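You operate a simulated robot arm through the tools that you are given. There is no shell and no other tool. Be economical: measure what you need, move in short steps, check, and stop when the job is done.

You are at the controls of a simulated two-armed robot. One attempt, no reset.

## Task
Dab the bike key tag blue and the gate key tag yellow.
Fine: one dip each with the foam dabber, no smudges; rinse it in the grey water cup after the first, in the green one after the second, and stand it back on the craft mat. Set down upright: foam dabber.

It is judged by the outcome, as a careful person would: the job done as asked, and still so three seconds after it is handed in. It fails if anything else is knocked over, pushed out of place, dropped, spilled or broken.

## Robot
Two 7-joint arms with fingered hands on one trunk, on a base that drives. Base frame: it is fixed to the floor where the robot stands at the start and does not move with it; the origin is under the middle of the robot, x ahead of it, y to its left, z up; the surface under the hand at the start is at about z = 445. Readings come in mm, degrees, newtons and seconds.
The left shoulder is at the start at [181, 125, 1128], the right one opposite. With the tool pointing down near the work surface each hand reaches from about 100 to 760 mm from the robot's upright axis, wherever it stands, measured 20 degrees to its own side. Places, roughly: top of the craft mat [600, 400, 400]. Payload 3.7 kg a hand.
The tool frame of a hand sits at the grasp point between the pads (the TCP): z along the fingers, y along the line on which they close. The tips reach 25 mm beyond it. The gripper opens to 88 mm. The gripper's body begins 29 mm behind the TCP. The gripper is a hand of 5 fingers: y runs from the thumb to the fingers, the wrist lies at [-13, -97, -162] in the tool frame, and closing takes about 1.5 s.
Orientation is that of the tool frame in the base frame, as [roll, pitch, yaw] about the fixed x, y, z axes, in that order (R = Rz(yaw) Ry(pitch) Rx(roll)). With the fingers straight down and the wrist toward the robot, the tool's x, y and z point along [0, 1, 0], [1, 0, 0] and [0, 0, -1] of the base frame.

## Interface
- The arms move only by the tool move_arm. It takes "left_motion", "right_motion" or both (then of equal length, played together; a hand with none holds still); each is a list of rows, each a list of 6 numbers: the shift along the tool's x, y, z in mm, then the turn, a rotation vector about the tool's x, y, z in degrees. In form: [[x, y, z, wx, wy, wz], ...]. A call has 1 to 8 rows; each row shifts and turns the commanded pose from where the row before left it, along the tool's axes as they then stand. "left_grip" and "right_grip" are, for a hand that has rows, the finger opening in mm, from 0 to 88, set as the call begins (left out, the last holds). Each row takes 0.2 s and may step no farther than 50 mm and 8.6 degrees from the row before; otherwise, or with a gripper value out of range, the whole call is refused. Where a pose cannot be reached the arm comes as near as it can. A force on the tool above 40 N (or 10 N above the force at the start of the call, whichever is more), or a blocked arm, ends the call early, and 0.2 s more pass. Each finger travels about 45 mm/s and halts on what it meets, pressing with about 32 N; the grip force reading is that of the motor and also rises with nothing between the fingers. The clock runs only during rows and for 0.2 s after the last one: add rows that do not move to give the fingers time. The reply holds the time, the measured pose of the TCP, the force on the tool along the base axes, the opening and the grip force, in the units named above and with some noise, with the torque about the TCP (base axes, N m) and any sound that the robot's microphone picked up.
- Cameras (640 x 400 px; columns grow to the right, rows downward): "scene" is now at [292.5, 46, 1294]; the picture's right is [0.47, -0.88, 0.00], its down [-0.33, -0.17, -0.93] and it looks along [0.82, 0.43, -0.37] (base axes); focal length 214 px, centre (320, 200). "left" rides on the left gripper at [-59, -79, -105] in its tool frame; the picture's right is [-0.73, -0.32, 0.61], its down [0.62, -0.68, 0.38] and it looks along [0.29, 0.66, 0.70] (tool axes); focal length 234 px, centre (320, 200). "right" rides on the right gripper at [59, -79, -105] in its tool frame; the picture's right is [-0.73, 0.32, -0.61], its down [-0.62, -0.68, 0.38] and it looks along [-0.29, 0.66, 0.70] (tool axes); focal length 234 px, centre (320, 200). There is no depth. A picture from a camera that has moved, and an enlarged one, comes with that camera's place and axes in the base frame and with its lens. The place of the scene camera against the robot may be out by one fixed shift of up to 12 mm in any direction.
- get_image(camera): a new picture of that camera. The clock stands still meanwhile.
- raise_lower(by): slides the trunk up (or, below 0, down) by that many mm; the arms and the scene camera ride with it, the base frame stays. It gives what a move gives, with no picture.
- base_move(legs): drives the robot by 1 to 6 legs, each [ahead, left, turn to the left] in mm, mm and degrees, along the robot's own axes; the way and the turn of a leg run together, so that a leg with both is an arc; at most 1500 mm and 180 degrees a leg. The arms and the cameras ride along, it lands a little off, and it stops where it bumps. It gives what a move gives.
- set_fingers(index, middle, ring, little, thumb_bend, thumb_turn, hand): sets how far each is bent, from 0 (flat) to 1 (curled in); at 0.3 the hand is open as for a grip, at 0.7 the pads meet at the TCP. One left out holds its place. A second passes; each finger stops where it meets its share of the squeeze, and holds until it gets a number again. A gripper value or a shape takes the hand back. It gives what a move gives, with no picture; readings hold the bend of each and the force on index, middle, ring, little, thumb and palm. thumb_turn goes from beside the hand (0) to across from the fingers (1), as for a grip.
- set_grasp(shape, hand): the hand has 5 fingers and takes this shape, open, in about a second: jaw (thumb against the fingers, like two jaws); tri (thumb and two fingers); tip (a fingertip pinch); poke (one finger out to press); point (the index stretched); flat (the hand flat); cup (the hand cupped); fist (a fist). The gripper value then closes the fingers along that shape, each until it touches; the sizes above hold for jaw. It gives what a move gives, with no picture.
- aim_head(pan, tilt): turns the head with the scene camera to pan (to the left, within 80 degrees either way) and tilt (down, from -29 to 69), counted from straight ahead of the robot. It gives what a move gives.
- inspect(camera, box): a new picture of the part [left, top, right, bottom] of that camera's present view, enlarged. The clock stands still meanwhile.
- close_job(): hands the job in; it is judged then, once.

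Go step by step. Nothing tells you exact positions but the pictures and the camera data: compare them with the known pose of the tool, close in by small moves and look again before you grip or let go. The budget is 120 turns and 100 pictures, counting those below and the enlarged ones. Unless the task says otherwise, let go and move clear before handing in, and close with one line.

The tools are called after "Request:" as a command line: name --argument value ..., lists and objects as JSON in quotes. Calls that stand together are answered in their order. move_arm: Moves the arms, as the interface text tells. Its arguments: {"type":"object","properties":{"left_motion":{"type":"array"},"left_grip":{"type":"number"},"right_motion":{"type":"array"},"right_grip":{"type":"number"}},"required":[]} The other tools are called the same way: raise_lower (by) slides the trunk up or down; set_grasp (shape, hand) gives the hand a shape; set_fingers (index, middle, ring, little, thumb_bend, thumb_turn, hand) moves the fingers one by one; base_move (legs) drives the base; aim_head (pan, tilt) turns the head that bears the scene camera; get_image (camera) takes a picture; inspect (camera, box) takes an enlarged picture of a part of a camera's view; close_job () hands the job in.

At the start:

```text
time_s: 0.0
left_ee_pos: [297.8, 311.9, 736.7]
left_tool_rot: [180.0, 0.0, 90.0]
left_force: [-0.6, 0.3, -0.4]
left_moment: [0.0, 0.0, -0.01]
left_opening: 87.6
left_grip_force: 0.1
left_shape: jaw
left_bend: [0.3, 0.3, 0.3, 0.3, 0.3, 0.98]
left_finger forces: [0.1, 0.0, 0.0, 0.0, 0.1, 0.0]
right_ee_pos: [427.4, 69.0, 1144.6]
right_tool_rot: [-179.4, 0.6, 89.6]
right_force: [0.1, -0.5, -0.3]
right_moment: [0.02, 0.0, 0.02]
right_opening: 87.8
right_grip_force: 0.0
right_shape: jaw
right_bend: [0.3, 0.3, 0.3, 0.3, 0.3, 0.98]
right_finger forces: [0.0, 0.1, 0.1, 0.0, 0.0, 0.0]
trunk travel left (down, up): [-152.0, 263.0]
robot x, y, heading: [-1.0, -3.1, 0.2]
head pan, tilt: [53.3, 68.8]
```

scene: 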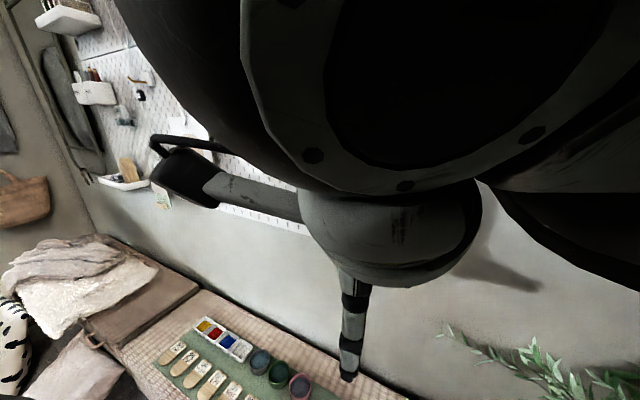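
right: 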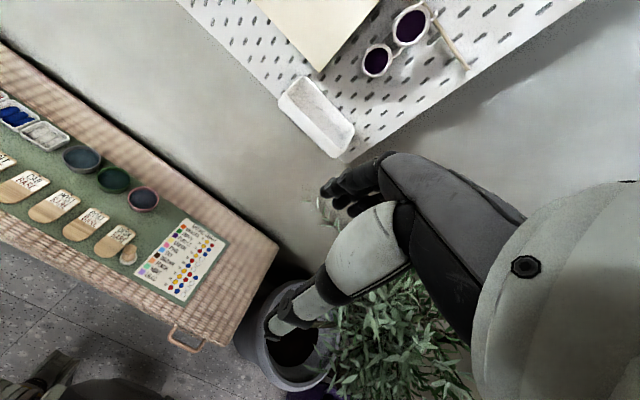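
left: 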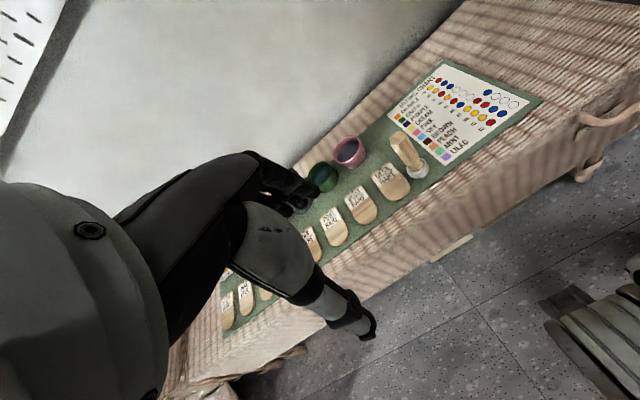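

The right arm blocks the head camera, and the craft mat lies ahead and to the left. I'll start by looking again with the head turned toward the mat.

Request:
aim_head --pan 50 --tilt 50

Request:
get_image --camera "scene"

Request:
get_image --camera "left"

Request:
get_image --camera "right"

```text
time_s: 0.8
left_ee_pos: [297.9, 311.9, 736.9]
left_tool_rot: [180.0, 0.0, 90.1]
left_force: [-0.3, 0.0, 0.2]
left_moment: [-0.04, 0.02, 0.0]
left_opening: 87.8
left_grip_force: 0.0
left_shape: jaw
left_bend: [0.3, 0.3, 0.3, 0.3, 0.3, 0.98]
left_finger forces: [0.1, 0.0, 0.0, 0.0, 0.0, 0.0]
right_ee_pos: [428.7, 69.0, 1140.1]
right_tool_rot: [-179.0, 1.2, 89.2]
right_force: [-0.5, -0.2, 0.2]
right_moment: [0.03, 0.03, 0.0]
right_opening: 87.8
right_grip_force: 0.2
right_shape: jaw
right_bend: [0.3, 0.3, 0.3, 0.3, 0.3, 0.98]
right_finger forces: [0.0, 0.0, 0.0, 0.0, 0.0, 0.1]
trunk travel left (down, up): [-152.0, 263.0]
robot x, y, heading: [0.9, 1.6, 0.2]
head pan, tilt: [50.0, 50.0]
```

```text
96 pictures are left
camera scene: at [291.4, 46.9, 1290.4], right [0.48, -0.88, 0.0], down [-0.36, -0.2, -0.91], along [0.8, 0.44, -0.41], focal length 214 px, centre (320, 200)
```

scene: 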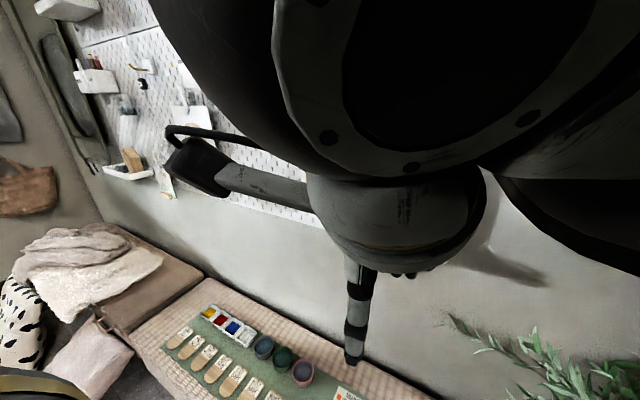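

```text
95 pictures are left
camera left: at [218.1, 253.4, 842.6], right [-0.32, -0.73, -0.61], down [-0.68, 0.62, -0.38], along [0.66, 0.29, -0.7], focal length 234 px, centre (320, 200)
```

left: 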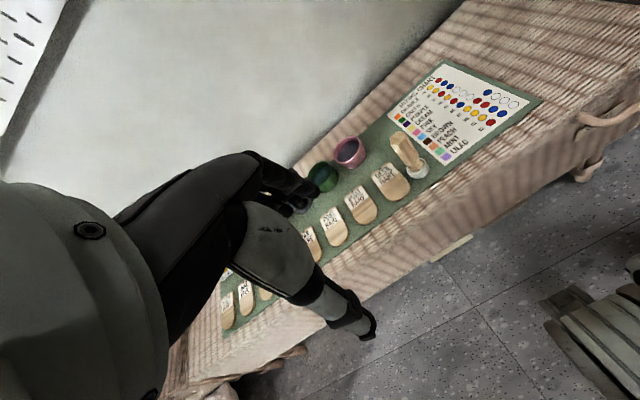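

```text
94 pictures are left
camera right: at [352.5, 131.3, 1245.7], right [0.32, -0.72, 0.62], down [-0.7, -0.62, -0.36], along [0.64, -0.31, -0.7], focal length 234 px, centre (320, 200)
```

right: 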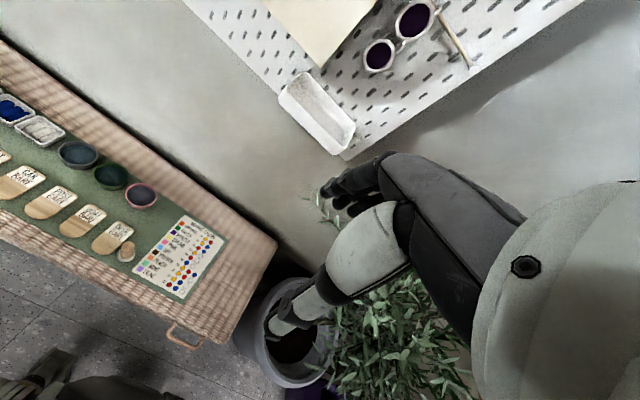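

The dabber stands near the right end of the tag row, close to the colour card. I'll swing the right arm aside to clear the view and zoom in on the tags.

Request:
move_arm --right_motion '[[-40, 0, 0, 0, 0, 0], [-40, 0, 0, 0, 0, 0], [-40, 0, 0, 0, 0, 0], [-40, -20, 20, 0, 0, 0], [-40, -20, 20, 0, 0, 0], [-40, -20, 30, 0, 0, 0], [-40, -20, 30, 0, 0, 0], [-20, -20, 30, 0, 0, 0]]'

Request:
aim_head --pan 40 --tilt 65

Request:
get_image --camera "scene"

Request:
inspect --camera "left" --box '[290, 50, 550, 220]'

```text
refused: row 6 steps farther than a row can; nothing moved
```

```text
time_s: 1.6
left_ee_pos: [297.7, 313.0, 737.2]
left_tool_rot: [-180.0, 0.0, 90.1]
left_force: [0.4, -0.3, -0.4]
left_moment: [0.02, 0.0, 0.0]
left_opening: 87.5
left_grip_force: 0.0
left_shape: jaw
left_bend: [0.3, 0.3, 0.3, 0.3, 0.3, 0.98]
left_finger forces: [0.0, 0.0, 0.0, 0.0, 0.0, 0.0]
right_ee_pos: [429.5, 68.6, 1140.8]
right_tool_rot: [-178.9, 1.3, 89.2]
right_force: [-0.5, -0.7, 0.7]
right_moment: [-0.02, 0.03, 0.03]
right_opening: 87.8
right_grip_force: 0.0
right_shape: jaw
right_bend: [0.3, 0.3, 0.3, 0.3, 0.3, 0.98]
right_finger forces: [0.1, 0.0, 0.0, 0.1, 0.0, 0.0]
trunk travel left (down, up): [-152.0, 263.0]
robot x, y, heading: [2.0, 1.5, 0.0]
head pan, tilt: [40.0, 65.0]
```

```text
93 pictures are left
camera scene: at [291.4, 47.0, 1289.9], right [0.48, -0.88, 0.0], down [-0.36, -0.2, -0.91], along [0.8, 0.44, -0.41], focal length 214 px, centre (320, 200)
```

scene: 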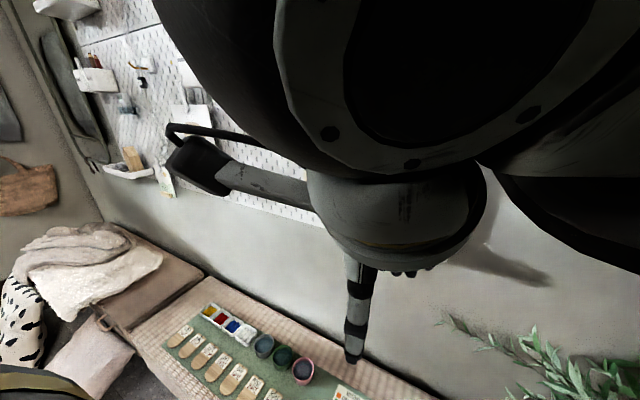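

```text
2.35 times, centred on (420, 135) of left
camera zoom: at [218.1, 253.5, 842.5], right [-0.32, -0.73, -0.61], down [-0.68, 0.62, -0.38], along [0.66, 0.29, -0.7], focal length 551 px, centre (85, 353)
```

zoom: 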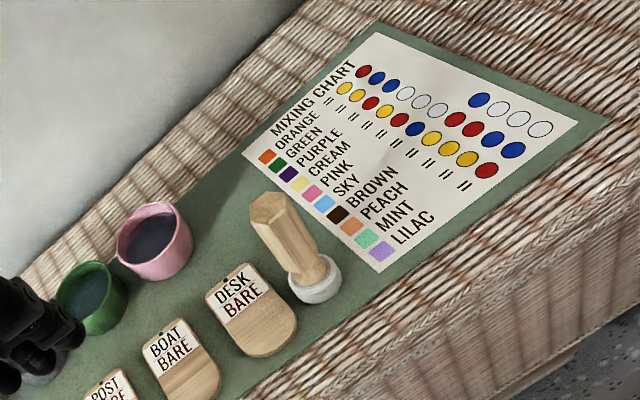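

The row step was too long, so I'll retry the right arm move with smaller steps.

Request:
move_arm --right_motion '[[-40, 0, 0, 0, 0, 0], [-40, 0, 0, 0, 0, 0], [-40, 0, 0, 0, 0, 0], [-40, -10, 20, 0, 0, 0], [-40, -10, 20, 0, 0, 0], [-40, -10, 20, 0, 0, 0], [-40, -10, 20, 0, 0, 0], [-20, -10, 30, 0, 0, 0]]'

Request:
aim_head --pan 45 --tilt 60

Request:
get_image --camera "scene"

```text
time_s: 3.4
left_ee_pos: [297.5, 311.7, 736.4]
left_tool_rot: [-180.0, 0.0, 90.0]
left_force: [0.2, -0.4, -0.5]
left_moment: [0.01, -0.05, -0.03]
left_opening: 87.5
left_grip_force: 0.1
left_shape: jaw
left_bend: [0.3, 0.3, 0.3, 0.3, 0.3, 0.98]
left_finger forces: [0.0, 0.0, 0.0, 0.1, 0.0, 0.0]
right_ee_pos: [468.3, -211.7, 1134.6]
right_tool_rot: [-179.3, 0.6, 89.7]
right_force: [-0.1, 0.1, -0.1]
right_moment: [0.01, 0.02, 0.02]
right_opening: 88.1
right_grip_force: 0.1
right_shape: jaw
right_bend: [0.3, 0.3, 0.3, 0.3, 0.3, 0.98]
right_finger forces: [0.0, 0.1, 0.0, 0.0, 0.0, 0.1]
right hand out of reach, approached as far as the arm can: row 4, 5, 6, 7, 8
trunk travel left (down, up): [-152.0, 263.0]
robot x, y, heading: [-4.1, 2.3, -0.0]
head pan, tilt: [40.0, 65.0]
```

```text
time_s: 4.0
left_ee_pos: [297.9, 312.1, 736.8]
left_tool_rot: [-180.0, -0.1, 90.1]
left_force: [-0.2, 0.2, -0.9]
left_moment: [0.0, -0.01, 0.01]
left_opening: 87.4
left_grip_force: 0.1
left_shape: jaw
left_bend: [0.3, 0.3, 0.3, 0.3, 0.3, 0.98]
left_finger forces: [0.0, 0.0, 0.0, 0.0, 0.0, 0.1]
right_ee_pos: [466.9, -211.7, 1133.5]
right_tool_rot: [-179.3, 0.7, 89.5]
right_force: [0.1, -0.7, 0.2]
right_moment: [-0.02, -0.01, 0.01]
right_opening: 87.9
right_grip_force: 0.1
right_shape: jaw
right_bend: [0.3, 0.3, 0.3, 0.3, 0.3, 0.98]
right_finger forces: [0.0, 0.0, 0.1, 0.0, 0.0, 0.1]
trunk travel left (down, up): [-152.0, 263.0]
robot x, y, heading: [-0.0, 2.7, 0.1]
head pan, tilt: [45.0, 60.0]
```

```text
91 pictures are left
camera scene: at [282.8, 16.7, 1247.1], right [0.19, -0.98, 0.0], down [-0.79, -0.15, -0.6], along [0.59, 0.11, -0.8], focal length 214 px, centre (320, 200)
```

scene: 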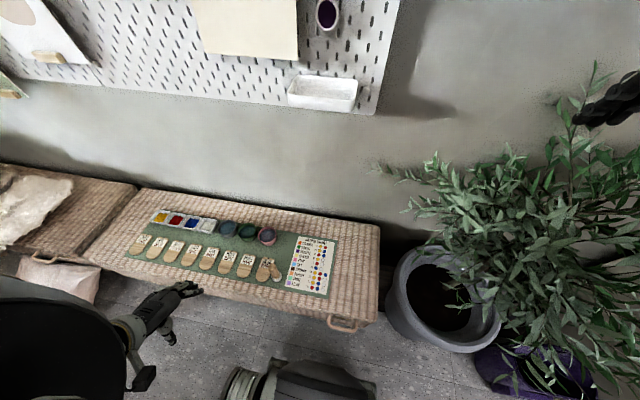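

The view is clear now: a paint pan, three cups, a row of tags, the dabber and the card. I'll zoom in on the mat.

Request:
inspect --camera "scene" --box '[125, 200, 235, 270]'

Request:
inspect --camera "scene" --box '[205, 215, 315, 285]'

```text
5.71 times, centred on (180, 235) of scene
camera zoom: at [282.8, 16.7, 1247.1], right [0.19, -0.98, 0.0], down [-0.79, -0.15, -0.6], along [0.59, 0.11, -0.8], focal length 1226 px, centre (1120, 0)
```

zoom: 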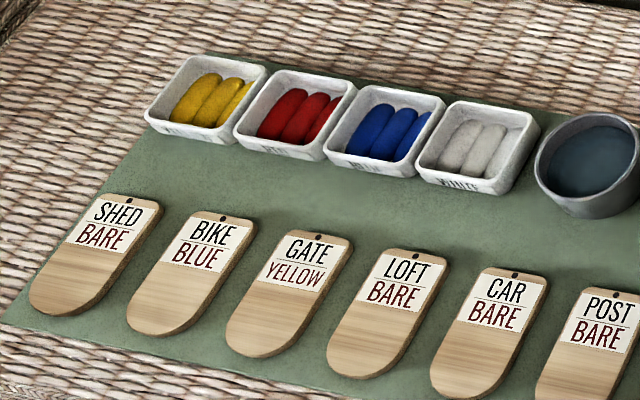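

```text
5.71 times, centred on (260, 250) of scene
camera zoom: at [282.8, 16.7, 1247.1], right [0.19, -0.98, 0.0], down [-0.79, -0.15, -0.6], along [0.59, 0.11, -0.8], focal length 1226 px, centre (663, -86)
```

zoom: 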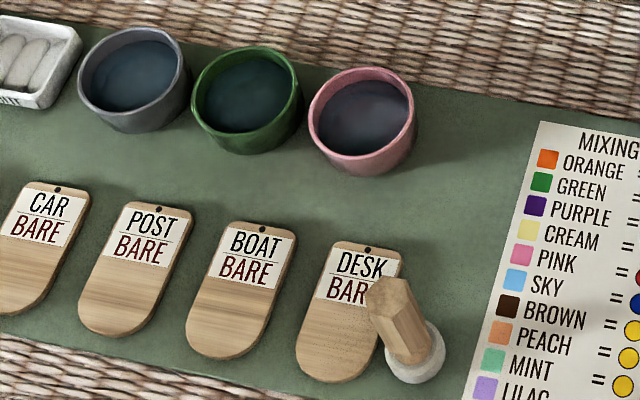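

Bike is marked BLUE and Gate YELLOW, which matches the task. The bench surface triangulates to about z≈450, with the dabber near (482, 213) and the yellow pan near y≈795. I'll drive left so everything is within reach of the left arm.

Request:
base_move --legs '[[0, 390, 0], [40, 0, 0]]'

Request:
get_image --camera "scene"

Request:
get_image --camera "left"

```text
time_s: 8.5
left_ee_pos: [337.4, 704.8, 736.8]
left_tool_rot: [-179.9, 0.0, 90.0]
left_force: [0.8, 0.0, -0.6]
left_moment: [-0.01, 0.0, -0.01]
left_opening: 87.6
left_grip_force: 0.0
left_shape: jaw
left_bend: [0.3, 0.3, 0.3, 0.3, 0.3, 0.98]
left_finger forces: [0.0, 0.0, 0.0, 0.0, 0.0, 0.0]
right_ee_pos: [509.7, 182.1, 1132.5]
right_tool_rot: [-179.2, 0.6, 89.6]
right_force: [0.6, 0.4, -1.2]
right_moment: [0.02, -0.02, -0.01]
right_opening: 88.0
right_grip_force: 0.1
right_shape: jaw
right_bend: [0.3, 0.3, 0.3, 0.3, 0.3, 0.98]
right_finger forces: [0.0, 0.0, 0.0, 0.0, 0.1, 0.1]
trunk travel left (down, up): [-152.0, 263.0]
robot x, y, heading: [38.6, 391.8, 0.1]
head pan, tilt: [45.0, 60.0]
```

```text
88 pictures are left
camera scene: at [323.8, 409.3, 1247.2], right [0.2, -0.98, 0.0], down [-0.78, -0.16, -0.6], along [0.59, 0.12, -0.8], focal length 214 px, centre (320, 200)
```

scene: 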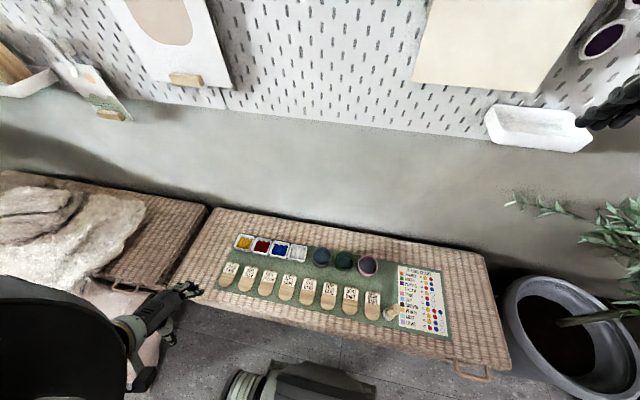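

```text
87 pictures are left
camera left: at [258.5, 645.5, 842.4], right [-0.32, -0.73, -0.61], down [-0.68, 0.62, -0.38], along [0.66, 0.29, -0.7], focal length 234 px, centre (320, 200)
```

left: 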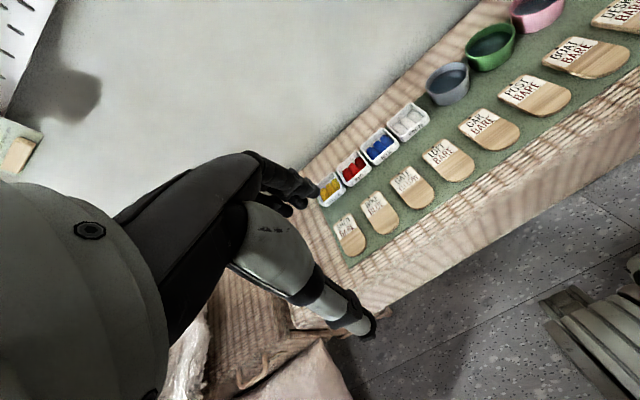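

The robot is in place. Next I'll take zoomed pictures to triangulate the objects precisely.

Request:
inspect --camera "scene" --box '[215, 225, 325, 295]'

Request:
inspect --camera "scene" --box '[300, 240, 410, 330]'

Request:
inspect --camera "left" --box '[310, 60, 530, 260]'

```text
5.71 times, centred on (270, 260) of scene
camera zoom: at [323.8, 409.3, 1247.2], right [0.2, -0.98, 0.0], down [-0.78, -0.16, -0.6], along [0.59, 0.12, -0.8], focal length 1226 px, centre (606, -143)
```

zoom: 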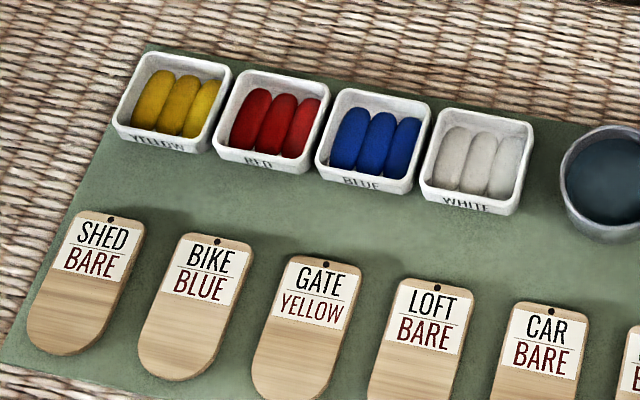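

```text
4.44 times, centred on (355, 285) of scene
camera zoom: at [323.8, 409.3, 1247.2], right [0.2, -0.98, 0.0], down [-0.78, -0.16, -0.6], along [0.59, 0.12, -0.8], focal length 953 px, centre (164, -178)
```

zoom: 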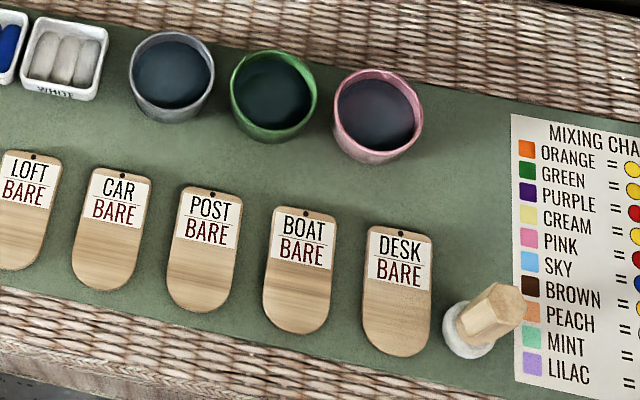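

```text
2.00 times, centred on (420, 160) of left
camera zoom: at [258.5, 645.5, 842.4], right [-0.32, -0.73, -0.61], down [-0.68, 0.62, -0.38], along [0.66, 0.29, -0.7], focal length 468 px, centre (120, 280)
```

zoom: 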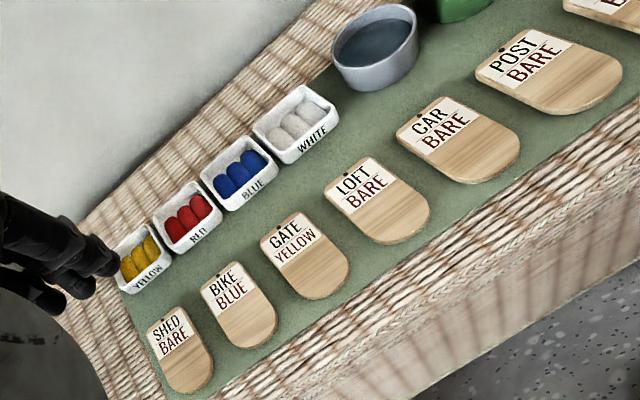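

The scene camera and the left camera disagree by about 20 mm in y, so I'll close in visually. I'll bring the left hand toward the dabber at a safe height and look again.

Request:
move_arm --left_motion '[[-45, 10, 0, 0, 0, 0], [-45, 10, 0, 0, 0, 0], [-45, 10, 0, 0, 0, 0], [-45, 10, 0, 0, 0, 0], [-45, 10, 0, 0, 0, 0], [-45, 10, 0, 0, 0, 0], [-45, 10, 0, 0, 0, 0], [-45, 10, 0, 0, 0, 0]]'

Request:
get_image --camera "left"

Request:
get_image --camera "scene"

```text
time_s: 10.1
left_ee_pos: [405.1, 461.4, 724.5]
left_tool_rot: [175.4, -9.3, 84.5]
left_force: [-1.4, 0.8, 0.9]
left_moment: [0.03, -0.04, -0.01]
left_opening: 87.6
left_grip_force: 0.0
left_shape: jaw
left_bend: [0.3, 0.3, 0.3, 0.3, 0.3, 0.98]
left_finger forces: [0.0, 0.1, 0.0, 0.1, 0.0, 0.0]
left hand out of reach, approached as far as the arm can: row 1, 2
right_ee_pos: [507.5, 181.3, 1133.2]
right_tool_rot: [-179.4, 0.6, 89.6]
right_force: [0.8, -0.2, -1.1]
right_moment: [0.01, 0.03, 0.0]
right_opening: 87.8
right_grip_force: 0.1
right_shape: jaw
right_bend: [0.3, 0.3, 0.3, 0.3, 0.3, 0.98]
right_finger forces: [0.0, 0.1, 0.0, 0.0, 0.0, 0.0]
trunk travel left (down, up): [-152.0, 263.0]
robot x, y, heading: [40.5, 394.2, 0.2]
head pan, tilt: [45.0, 60.0]
stopped in row 8 (left hand): the arm was blocked; the commanded pose is now the measured one
```

```text
83 pictures are left
camera left: at [311.0, 397.1, 812.2], right [-0.33, -0.59, -0.74], down [-0.58, 0.74, -0.33], along [0.74, 0.32, -0.59], focal length 234 px, centre (320, 200)
```

left: 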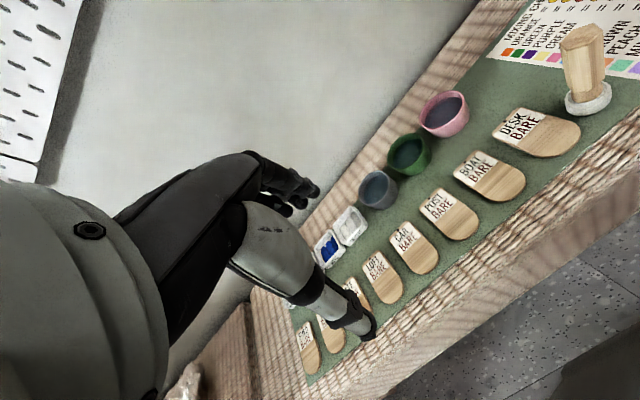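

```text
82 pictures are left
camera scene: at [299.0, 441.8, 1239.8], right [0.7, -0.72, 0.0], down [-0.61, -0.6, -0.51], along [0.37, 0.36, -0.86], focal length 214 px, centre (320, 200)
```

scene: 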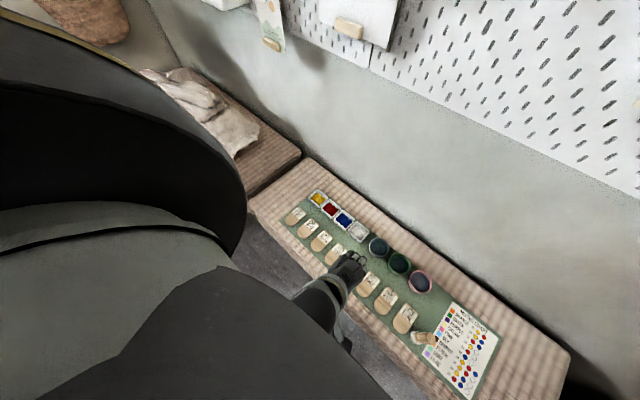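

The left arm hit a limit while reaching across the body, so I'll keep the hand on the left side of the robot and drive the base instead. First I'll straighten the hand and bring it to a comfortable pose.

Request:
move_arm --left_motion '[[20, 5, 0, 1.5, -3.1, -1.8], [30, 10, 0, 1.5, -3.1, -1.8], [30, 10, 0, 1.5, -3.1, -1.8], [30, 15, 0, 0, 0, 0], [0, 20, 0, 0, 0, 0], [0, 0, 0, 0, 0, 0]]'

```text
time_s: 11.5
left_ee_pos: [470.6, 568.3, 732.0]
left_tool_rot: [179.7, 0.5, 89.4]
left_force: [-0.6, 0.1, 0.5]
left_moment: [-0.03, -0.04, 0.01]
left_opening: 88.3
left_grip_force: 0.1
left_shape: jaw
left_bend: [0.3, 0.3, 0.3, 0.3, 0.3, 0.98]
left_finger forces: [0.1, 0.1, 0.1, 0.1, 0.0, 0.0]
right_ee_pos: [506.8, 180.0, 1134.5]
right_tool_rot: [-179.3, 0.6, 89.7]
right_force: [0.4, 1.0, 0.1]
right_moment: [0.01, -0.01, -0.04]
right_opening: 87.7
right_grip_force: 0.1
right_shape: jaw
right_bend: [0.3, 0.3, 0.3, 0.3, 0.3, 0.98]
right_finger forces: [0.0, 0.1, 0.1, 0.0, 0.1, 0.0]
trunk travel left (down, up): [-152.0, 263.0]
robot x, y, heading: [39.2, 391.4, 0.0]
head pan, tilt: [45.0, 60.0]
```

Now I'll drive right so the hand comes over the dabber, and check with the cameras.

Request:
base_move --legs '[[0, -340, 0]]'

Request:
get_image --camera "left"

Request:
get_image --camera "scene"

```text
time_s: 15.1
left_ee_pos: [471.4, 227.9, 732.0]
left_tool_rot: [179.7, 0.6, 89.2]
left_force: [-0.7, 0.8, 0.3]
left_moment: [0.02, 0.01, -0.05]
left_opening: 88.0
left_grip_force: 0.0
left_shape: jaw
left_bend: [0.3, 0.3, 0.3, 0.3, 0.3, 0.98]
left_finger forces: [0.0, 0.0, 0.1, 0.0, 0.1, 0.1]
right_ee_pos: [508.4, -159.3, 1134.1]
right_tool_rot: [-179.4, 0.7, 89.5]
right_force: [-0.2, 0.8, 0.8]
right_moment: [0.03, -0.02, -0.02]
right_opening: 87.6
right_grip_force: 0.1
right_shape: jaw
right_bend: [0.3, 0.3, 0.3, 0.3, 0.3, 0.98]
right_finger forces: [0.1, 0.0, 0.0, 0.0, 0.0, 0.0]
trunk travel left (down, up): [-152.0, 263.0]
robot x, y, heading: [38.3, 53.3, 0.1]
head pan, tilt: [45.0, 60.0]
```

```text
81 pictures are left
camera left: at [390.0, 171.4, 837.3], right [-0.33, -0.73, -0.6], down [-0.67, 0.63, -0.39], along [0.66, 0.28, -0.69], focal length 234 px, centre (320, 200)
```

left: 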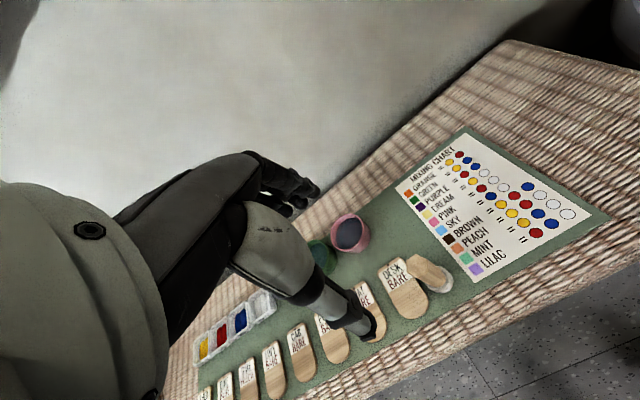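

```text
80 pictures are left
camera scene: at [297.4, 102.1, 1239.0], right [0.71, -0.71, 0.0], down [-0.61, -0.61, -0.5], along [0.35, 0.35, -0.87], focal length 214 px, centre (320, 200)
```

scene: 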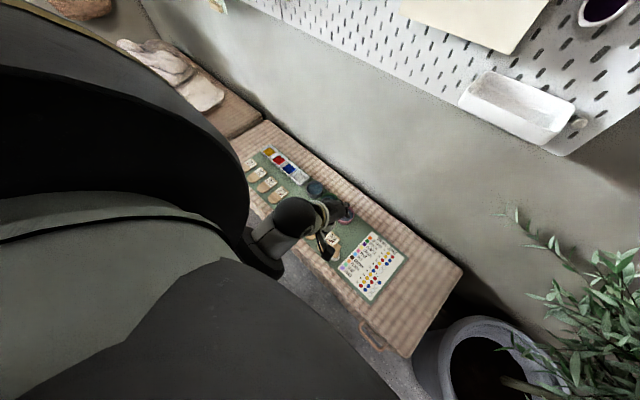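

The dabber appears nearly under the tool axis. I'll zoom in to fine-tune.

Request:
inspect --camera "left" --box '[360, 220, 500, 320]'

Request:
inspect --camera "scene" --box '[270, 180, 390, 280]'

```text
4.00 times, centred on (430, 270) of left
camera zoom: at [390.0, 171.4, 837.3], right [-0.33, -0.73, -0.6], down [-0.67, 0.63, -0.39], along [0.66, 0.28, -0.69], focal length 937 px, centre (-120, -80)
```

zoom: 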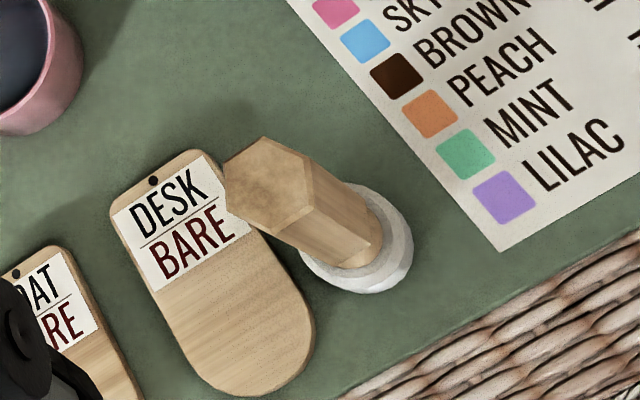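

```text
4.00 times, centred on (330, 230) of scene
camera zoom: at [297.4, 102.1, 1239.0], right [0.71, -0.71, 0.0], down [-0.61, -0.61, -0.5], along [0.35, 0.35, -0.87], focal length 858 px, centre (280, 80)
```

zoom: 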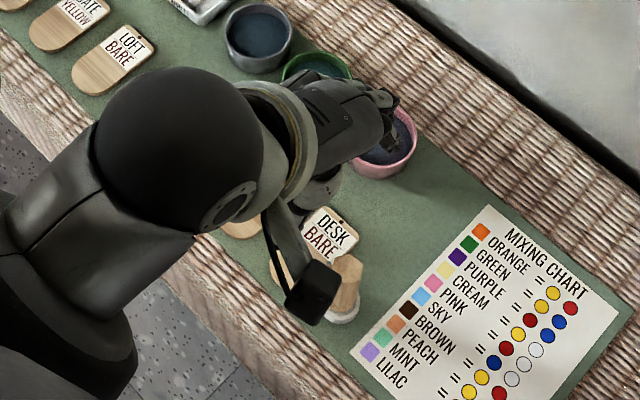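

The dabber is at about (478, 213), with its top at z≈560 and the surface at z≈445. I'll level the hand, centre it over the dabber and descend partway.

Request:
move_arm --left_motion '[[-15, 7, 0, 0.3, 0.6, -0.8], [0, 0, 35, 0, 0, 0], [0, 0, 35, 0, 0, 0], [0, 0, 35, 0, 0, 0], [0, 0, 0, 0, 0, 0]]'

Request:
get_image --camera "left"

Request:
inspect --camera "scene" --box '[270, 180, 390, 280]'

```text
time_s: 16.3
left_ee_pos: [476.0, 214.7, 625.5]
left_tool_rot: [179.9, -0.1, 90.2]
left_force: [-0.2, -0.8, -0.4]
left_moment: [-0.05, -0.01, -0.02]
left_opening: 87.8
left_grip_force: 0.1
left_shape: jaw
left_bend: [0.3, 0.3, 0.3, 0.3, 0.3, 0.98]
left_finger forces: [0.0, 0.1, 0.0, 0.0, 0.0, 0.0]
right_ee_pos: [508.0, -158.8, 1133.6]
right_tool_rot: [-179.5, 0.6, 89.6]
right_force: [0.9, -0.1, 0.0]
right_moment: [0.01, 0.02, 0.0]
right_opening: 87.9
right_grip_force: 0.0
right_shape: jaw
right_bend: [0.3, 0.3, 0.3, 0.3, 0.3, 0.98]
right_finger forces: [0.0, 0.0, 0.1, 0.1, 0.0, 0.0]
trunk travel left (down, up): [-152.0, 263.0]
robot x, y, heading: [41.3, 51.4, 0.0]
head pan, tilt: [45.0, 60.0]
```

```text
77 pictures are left
camera left: at [397.2, 154.6, 731.8], right [-0.32, -0.73, -0.61], down [-0.68, 0.62, -0.38], along [0.66, 0.29, -0.7], focal length 234 px, centre (320, 200)
```

left: 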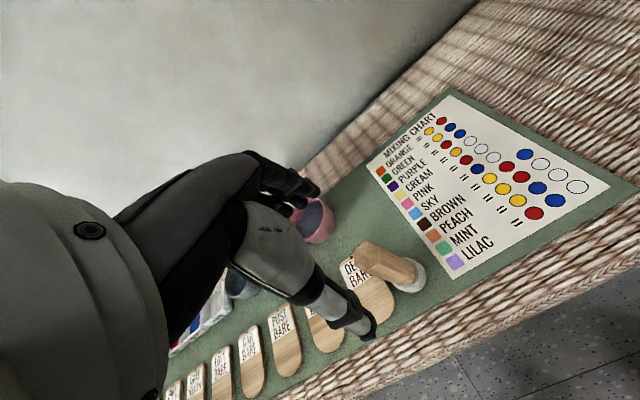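

```text
4.00 times, centred on (330, 230) of scene
camera zoom: at [297.3, 102.3, 1239.0], right [0.71, -0.71, 0.0], down [-0.61, -0.61, -0.5], along [0.35, 0.35, -0.87], focal length 858 px, centre (280, 80)
```

zoom: 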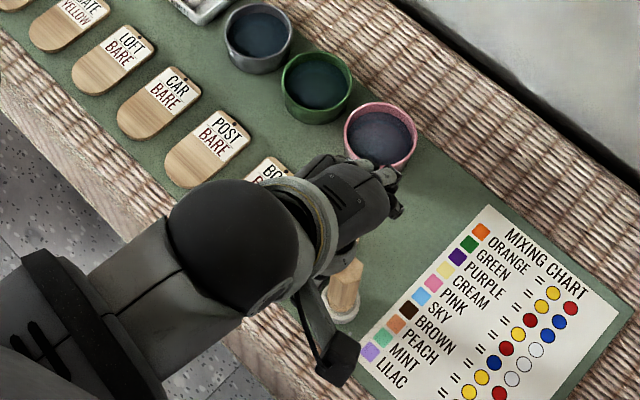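

The tool axis lines up with the dabber within a few mm, so I'll descend to grasp height.

Request:
move_arm --left_motion '[[-1, 2, 30, 0, 0, 0], [0, 0, 30, 0, 0, 0], [0, 0, 25, 0, 0, 0], [0, 0, 0, 0, 0, 0]]'

Request:
inspect --camera "left" --box '[240, 150, 440, 350]'

Request:
inspect --camera "scene" --box '[270, 180, 390, 280]'

```text
time_s: 17.3
left_ee_pos: [480.5, 212.3, 542.1]
left_tool_rot: [-180.0, -0.1, 90.2]
left_force: [0.4, 0.5, 0.3]
left_moment: [-0.03, -0.02, 0.04]
left_opening: 87.8
left_grip_force: 0.0
left_shape: jaw
left_bend: [0.3, 0.3, 0.3, 0.3, 0.3, 0.98]
left_finger forces: [0.0, 0.0, 0.0, 0.0, 0.0, 0.1]
right_ee_pos: [507.5, -159.1, 1134.8]
right_tool_rot: [-179.4, 0.5, 89.4]
right_force: [-0.1, 0.3, -0.6]
right_moment: [0.05, -0.01, 0.02]
right_opening: 87.9
right_grip_force: 0.0
right_shape: jaw
right_bend: [0.3, 0.3, 0.3, 0.3, 0.3, 0.98]
right_finger forces: [0.0, 0.0, 0.1, 0.0, 0.1, 0.1]
trunk travel left (down, up): [-152.0, 263.0]
robot x, y, heading: [38.9, 52.6, -0.1]
head pan, tilt: [45.0, 60.0]
```

```text
2.00 times, centred on (340, 250) of left
camera zoom: at [400.2, 153.4, 647.4], right [-0.32, -0.73, -0.61], down [-0.68, 0.62, -0.38], along [0.66, 0.29, -0.7], focal length 468 px, centre (280, 100)
```

zoom: 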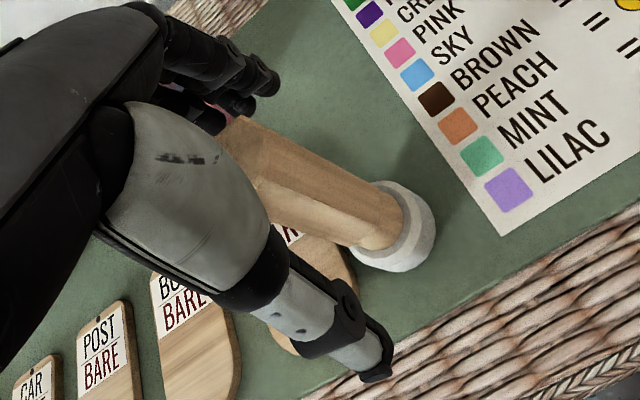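

```text
4.00 times, centred on (330, 230) of scene
camera zoom: at [297.3, 102.3, 1239.0], right [0.71, -0.71, 0.0], down [-0.61, -0.61, -0.5], along [0.35, 0.35, -0.87], focal length 858 px, centre (280, 80)
```

zoom: 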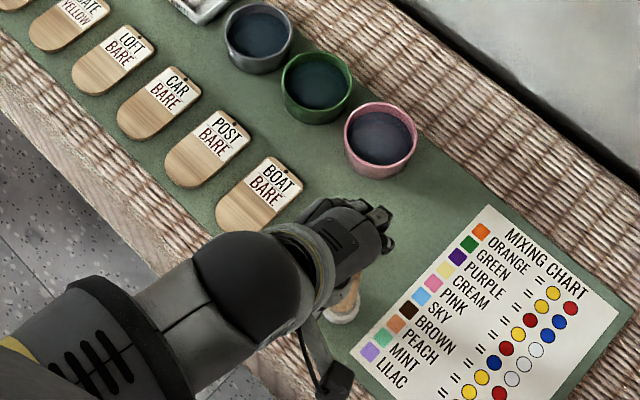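

The handle sits between thumb and fingers, so I'll close the grip.

Request:
move_arm --left_motion '[[0, -1, 0, 0, 0, 0], [0, 0, 0, 0, 0, 0], [0, 0, 0, 0, 0, 0], [0, 0, 0, 0, 0, 0], [0, 0, 0, 0, 0, 0], [0, 0, 0, 0, 0, 0], [0, 0, 0, 0, 0, 0], [0, 0, 0, 0, 0, 0]]' --left_grip 0

Request:
inspect --camera "left" --box '[240, 150, 440, 350]'

```text
time_s: 19.1
left_ee_pos: [478.5, 213.1, 541.0]
left_tool_rot: [180.0, -0.1, 90.1]
left_force: [-0.4, 0.6, -0.1]
left_moment: [-0.03, -0.02, -0.01]
left_opening: 17.5
left_grip_force: 31.6
left_shape: jaw
left_bend: [0.73, 0.59, 0.66, 0.65, 0.76, 1.0]
left_finger forces: [18.1, 8.7, 0.0, 0.0, 27.1, 0.0]
right_ee_pos: [508.7, -159.6, 1132.7]
right_tool_rot: [-179.4, 0.6, 89.5]
right_force: [0.4, -0.4, 0.0]
right_moment: [0.01, -0.02, 0.01]
right_opening: 87.8
right_grip_force: 0.0
right_shape: jaw
right_bend: [0.3, 0.3, 0.3, 0.3, 0.3, 0.98]
right_finger forces: [0.1, 0.0, 0.0, 0.1, 0.0, 0.0]
trunk travel left (down, up): [-152.0, 263.0]
robot x, y, heading: [37.3, 52.8, -0.2]
head pan, tilt: [45.0, 60.0]
```

```text
2.00 times, centred on (340, 250) of left
camera zoom: at [399.1, 153.5, 647.4], right [-0.32, -0.73, -0.61], down [-0.68, 0.62, -0.38], along [0.66, 0.29, -0.7], focal length 468 px, centre (280, 100)
```

zoom: 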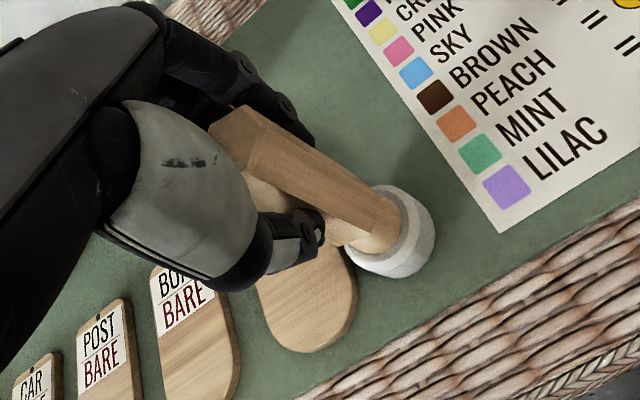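

The dabber is gripped by index, middle and thumb. I'll lift it and check that it hangs straight.

Request:
move_arm --left_motion '[[0, 0, -15, 0, 0, 0], [0, 0, -30, 0, 0, 0], [0, 0, -40, 0, 0, 0], [0, 0, -45, 0, 0, 0], [0, 0, 0, 0, 0, 0]]'

Request:
inspect --camera "left" --box '[240, 150, 440, 350]'

Request:
inspect --camera "scene" --box '[270, 180, 390, 280]'

```text
time_s: 20.3
left_ee_pos: [476.8, 215.0, 674.1]
left_tool_rot: [179.9, -0.1, 90.2]
left_force: [0.4, -0.8, -0.8]
left_moment: [0.02, 0.0, 0.0]
left_opening: 17.5
left_grip_force: 32.0
left_shape: jaw
left_bend: [0.73, 0.59, 0.66, 0.65, 0.76, 1.0]
left_finger forces: [18.1, 8.9, 0.0, 0.0, 27.1, 0.0]
right_ee_pos: [507.9, -158.1, 1133.7]
right_tool_rot: [-179.4, 0.7, 89.5]
right_force: [0.4, 0.1, -0.4]
right_moment: [0.0, -0.03, -0.03]
right_opening: 87.9
right_grip_force: 0.0
right_shape: jaw
right_bend: [0.3, 0.3, 0.3, 0.3, 0.3, 0.98]
right_finger forces: [0.1, 0.0, 0.0, 0.0, 0.0, 0.0]
trunk travel left (down, up): [-152.0, 263.0]
robot x, y, heading: [38.5, 54.8, -0.1]
head pan, tilt: [45.0, 60.0]
```

```text
2.00 times, centred on (340, 250) of left
camera zoom: at [398.7, 154.4, 778.9], right [-0.32, -0.73, -0.61], down [-0.68, 0.62, -0.38], along [0.66, 0.29, -0.7], focal length 468 px, centre (280, 100)
```

zoom: 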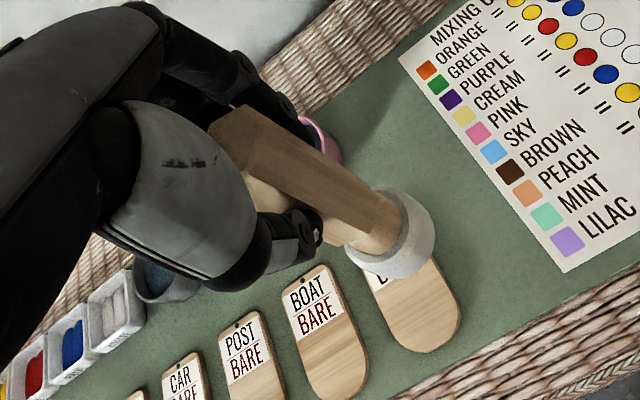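

```text
4.00 times, centred on (330, 230) of scene
camera zoom: at [297.5, 102.3, 1238.9], right [0.71, -0.71, 0.0], down [-0.61, -0.61, -0.5], along [0.35, 0.35, -0.87], focal length 858 px, centre (280, 80)
```

zoom: 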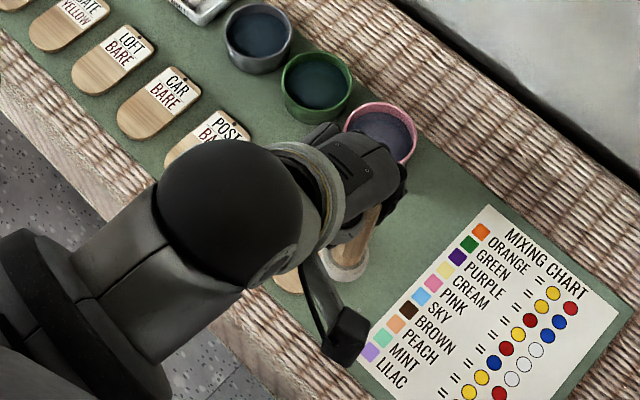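

The dabber hangs straight on the tool axis, and its foam bottom touches the mat when the TCP is at z≈541. I'll drive left toward the blue pan and bike tag with it held high.

Request:
base_move --legs '[[0, 370, 0]]'

Request:
get_image --camera "left"

Request:
get_image --camera "scene"

```text
time_s: 24.1
left_ee_pos: [478.7, 584.6, 672.8]
left_tool_rot: [-179.9, -0.1, 90.0]
left_force: [-0.3, -0.4, -0.3]
left_moment: [0.0, 0.02, 0.01]
left_opening: 17.4
left_grip_force: 32.1
left_shape: jaw
left_bend: [0.73, 0.59, 0.66, 0.65, 0.76, 1.0]
left_finger forces: [18.1, 8.7, 0.0, 0.1, 27.0, 0.0]
right_ee_pos: [507.8, 210.8, 1133.8]
right_tool_rot: [-179.4, 0.6, 89.5]
right_force: [0.1, -0.4, 0.4]
right_moment: [-0.01, 0.01, 0.01]
right_opening: 87.7
right_grip_force: 0.1
right_shape: jaw
right_bend: [0.3, 0.3, 0.3, 0.3, 0.3, 0.98]
right_finger forces: [0.1, 0.0, 0.0, 0.1, 0.0, 0.0]
trunk travel left (down, up): [-152.0, 263.0]
robot x, y, heading: [40.0, 421.5, -0.1]
head pan, tilt: [45.0, 60.0]
```

```text
70 pictures are left
camera left: at [399.9, 524.2, 778.6], right [-0.32, -0.72, -0.61], down [-0.68, 0.62, -0.38], along [0.66, 0.29, -0.7], focal length 234 px, centre (320, 200)
```

left: 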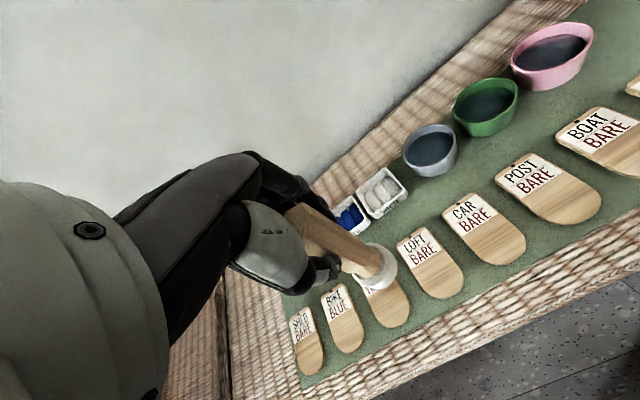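

```text
69 pictures are left
camera scene: at [298.3, 472.5, 1239.0], right [0.7, -0.71, 0.0], down [-0.61, -0.61, -0.5], along [0.35, 0.35, -0.87], focal length 214 px, centre (320, 200)
```

scene: 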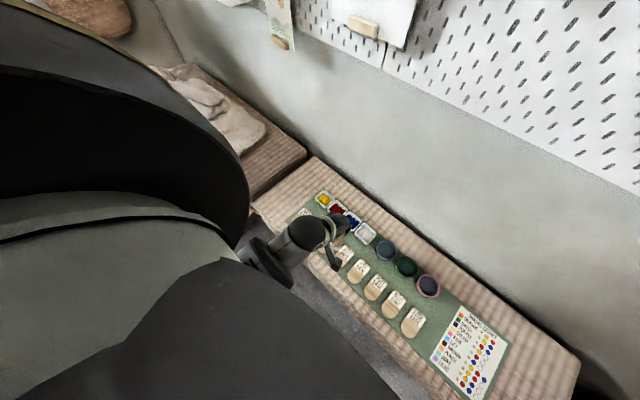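

The blue pan is at about (632, 631) and the bike wood area at about (477, 706). I'll move above the blue pan, staying high.

Request:
move_arm --left_motion '[[12, 38, 0, 0, 0, 0], [12, 38, 0, 0, 0, 0], [12, 38, 0, 0, 0, 0], [10, 38, 0, 0, 0, 0], [0, 0, 0, 0, 0, 0], [0, 0, 0, 0, 0, 0]]'

Request:
get_image --camera "left"

Request:
inspect --camera "scene" --box '[280, 170, 400, 270]'

```text
time_s: 25.5
left_ee_pos: [633.2, 629.7, 673.4]
left_tool_rot: [180.0, -0.1, 90.0]
left_force: [0.2, -0.3, -1.2]
left_moment: [0.01, 0.02, 0.04]
left_opening: 17.2
left_grip_force: 32.6
left_shape: jaw
left_bend: [0.73, 0.59, 0.66, 0.65, 0.76, 1.0]
left_finger forces: [18.1, 9.1, 0.0, 0.0, 27.0, 0.1]
right_ee_pos: [507.7, 210.4, 1133.3]
right_tool_rot: [-179.4, 0.6, 89.4]
right_force: [0.4, -0.8, -0.5]
right_moment: [0.0, -0.01, 0.0]
right_opening: 88.0
right_grip_force: 0.1
right_shape: jaw
right_bend: [0.3, 0.3, 0.3, 0.3, 0.3, 0.98]
right_finger forces: [0.1, 0.0, 0.0, 0.1, 0.0, 0.0]
trunk travel left (down, up): [-152.0, 263.0]
robot x, y, heading: [40.5, 424.9, -0.2]
head pan, tilt: [45.0, 60.0]
```

```text
68 pictures are left
camera left: at [552.0, 570.0, 778.0], right [-0.32, -0.72, -0.61], down [-0.68, 0.62, -0.38], along [0.66, 0.29, -0.7], focal length 234 px, centre (320, 200)
```

left: 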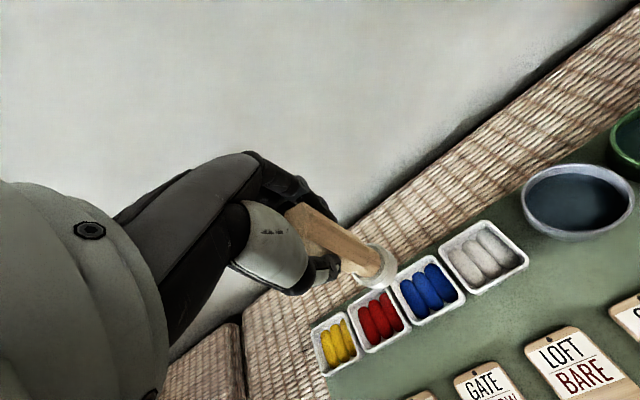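

```text
4.00 times, centred on (340, 220) of scene
camera zoom: at [298.4, 472.4, 1238.9], right [0.7, -0.71, 0.0], down [-0.61, -0.61, -0.5], along [0.35, 0.35, -0.87], focal length 858 px, centre (240, 120)
```

zoom: 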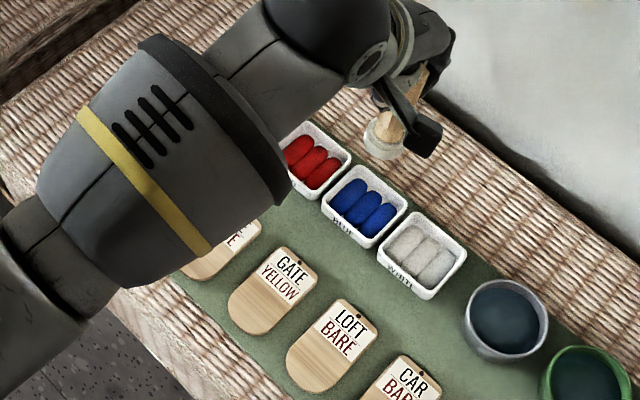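

I'll zoom on the blue pan to refine the offset.

Request:
inspect --camera "left" --box '[330, 220, 490, 340]'

```text
3.33 times, centred on (410, 280) of left
camera zoom: at [552.0, 570.0, 778.0], right [-0.32, -0.72, -0.61], down [-0.68, 0.62, -0.38], along [0.66, 0.29, -0.7], focal length 781 px, centre (20, -67)
```

zoom: 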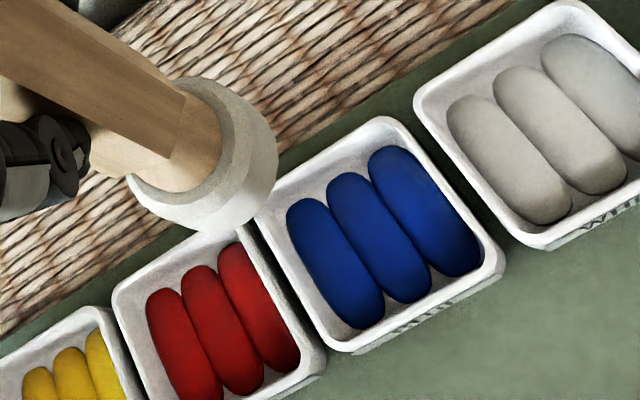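

The blue pan centre is at about (622.7, 626). I'll shift over it and descend to foam ≈60 mm above the mat to verify.

Request:
move_arm --left_motion '[[-3.7, -10.5, 0, 0, 0, 0], [0, 0, 35, 0, 0, 0], [0, 0, 38, 0, 0, 0], [0, 0, 0, 0, 0, 0], [0, 0, 0, 0, 0, 0]]'

Request:
inspect --camera "left" --box '[330, 220, 490, 340]'

Request:
inspect --camera "scene" --box '[310, 180, 390, 250]'

```text
time_s: 26.7
left_ee_pos: [622.3, 625.3, 600.4]
left_tool_rot: [-180.0, -0.1, 90.1]
left_force: [0.1, -0.5, -0.7]
left_moment: [0.0, 0.01, 0.03]
left_opening: 17.3
left_grip_force: 31.9
left_shape: jaw
left_bend: [0.73, 0.59, 0.66, 0.65, 0.76, 1.0]
left_finger forces: [18.2, 9.1, 0.0, 0.0, 26.9, 0.0]
right_ee_pos: [508.2, 209.6, 1133.3]
right_tool_rot: [-179.4, 0.5, 89.4]
right_force: [0.7, 0.6, 0.4]
right_moment: [-0.01, 0.02, 0.0]
right_opening: 88.0
right_grip_force: 0.1
right_shape: jaw
right_bend: [0.3, 0.3, 0.3, 0.3, 0.3, 0.98]
right_finger forces: [0.1, 0.1, 0.0, 0.0, 0.0, 0.0]
trunk travel left (down, up): [-152.0, 263.0]
robot x, y, heading: [42.3, 423.9, -0.5]
head pan, tilt: [45.0, 60.0]
```

```text
3.33 times, centred on (410, 280) of left
camera zoom: at [542.7, 566.1, 704.8], right [-0.32, -0.72, -0.61], down [-0.68, 0.62, -0.38], along [0.66, 0.29, -0.7], focal length 781 px, centre (20, -67)
```

zoom: 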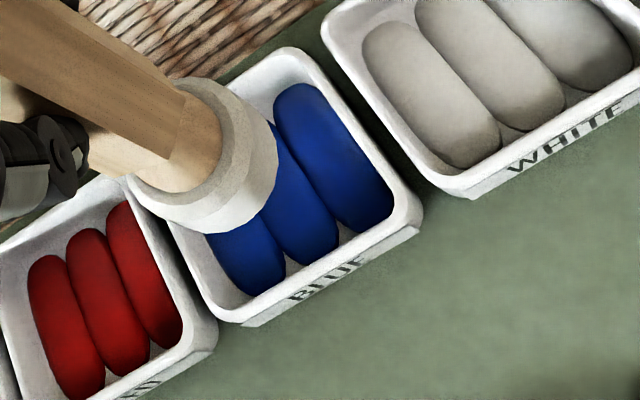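

```text
5.71 times, centred on (350, 215) of scene
camera zoom: at [298.4, 472.3, 1239.0], right [0.7, -0.71, 0.0], down [-0.61, -0.61, -0.5], along [0.35, 0.35, -0.87], focal length 1226 px, centre (149, 114)
```

zoom: 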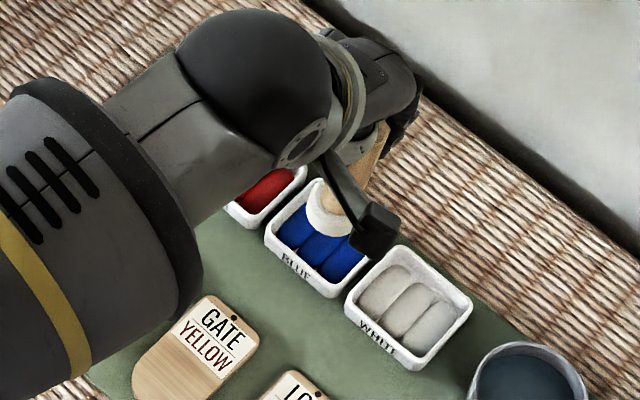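

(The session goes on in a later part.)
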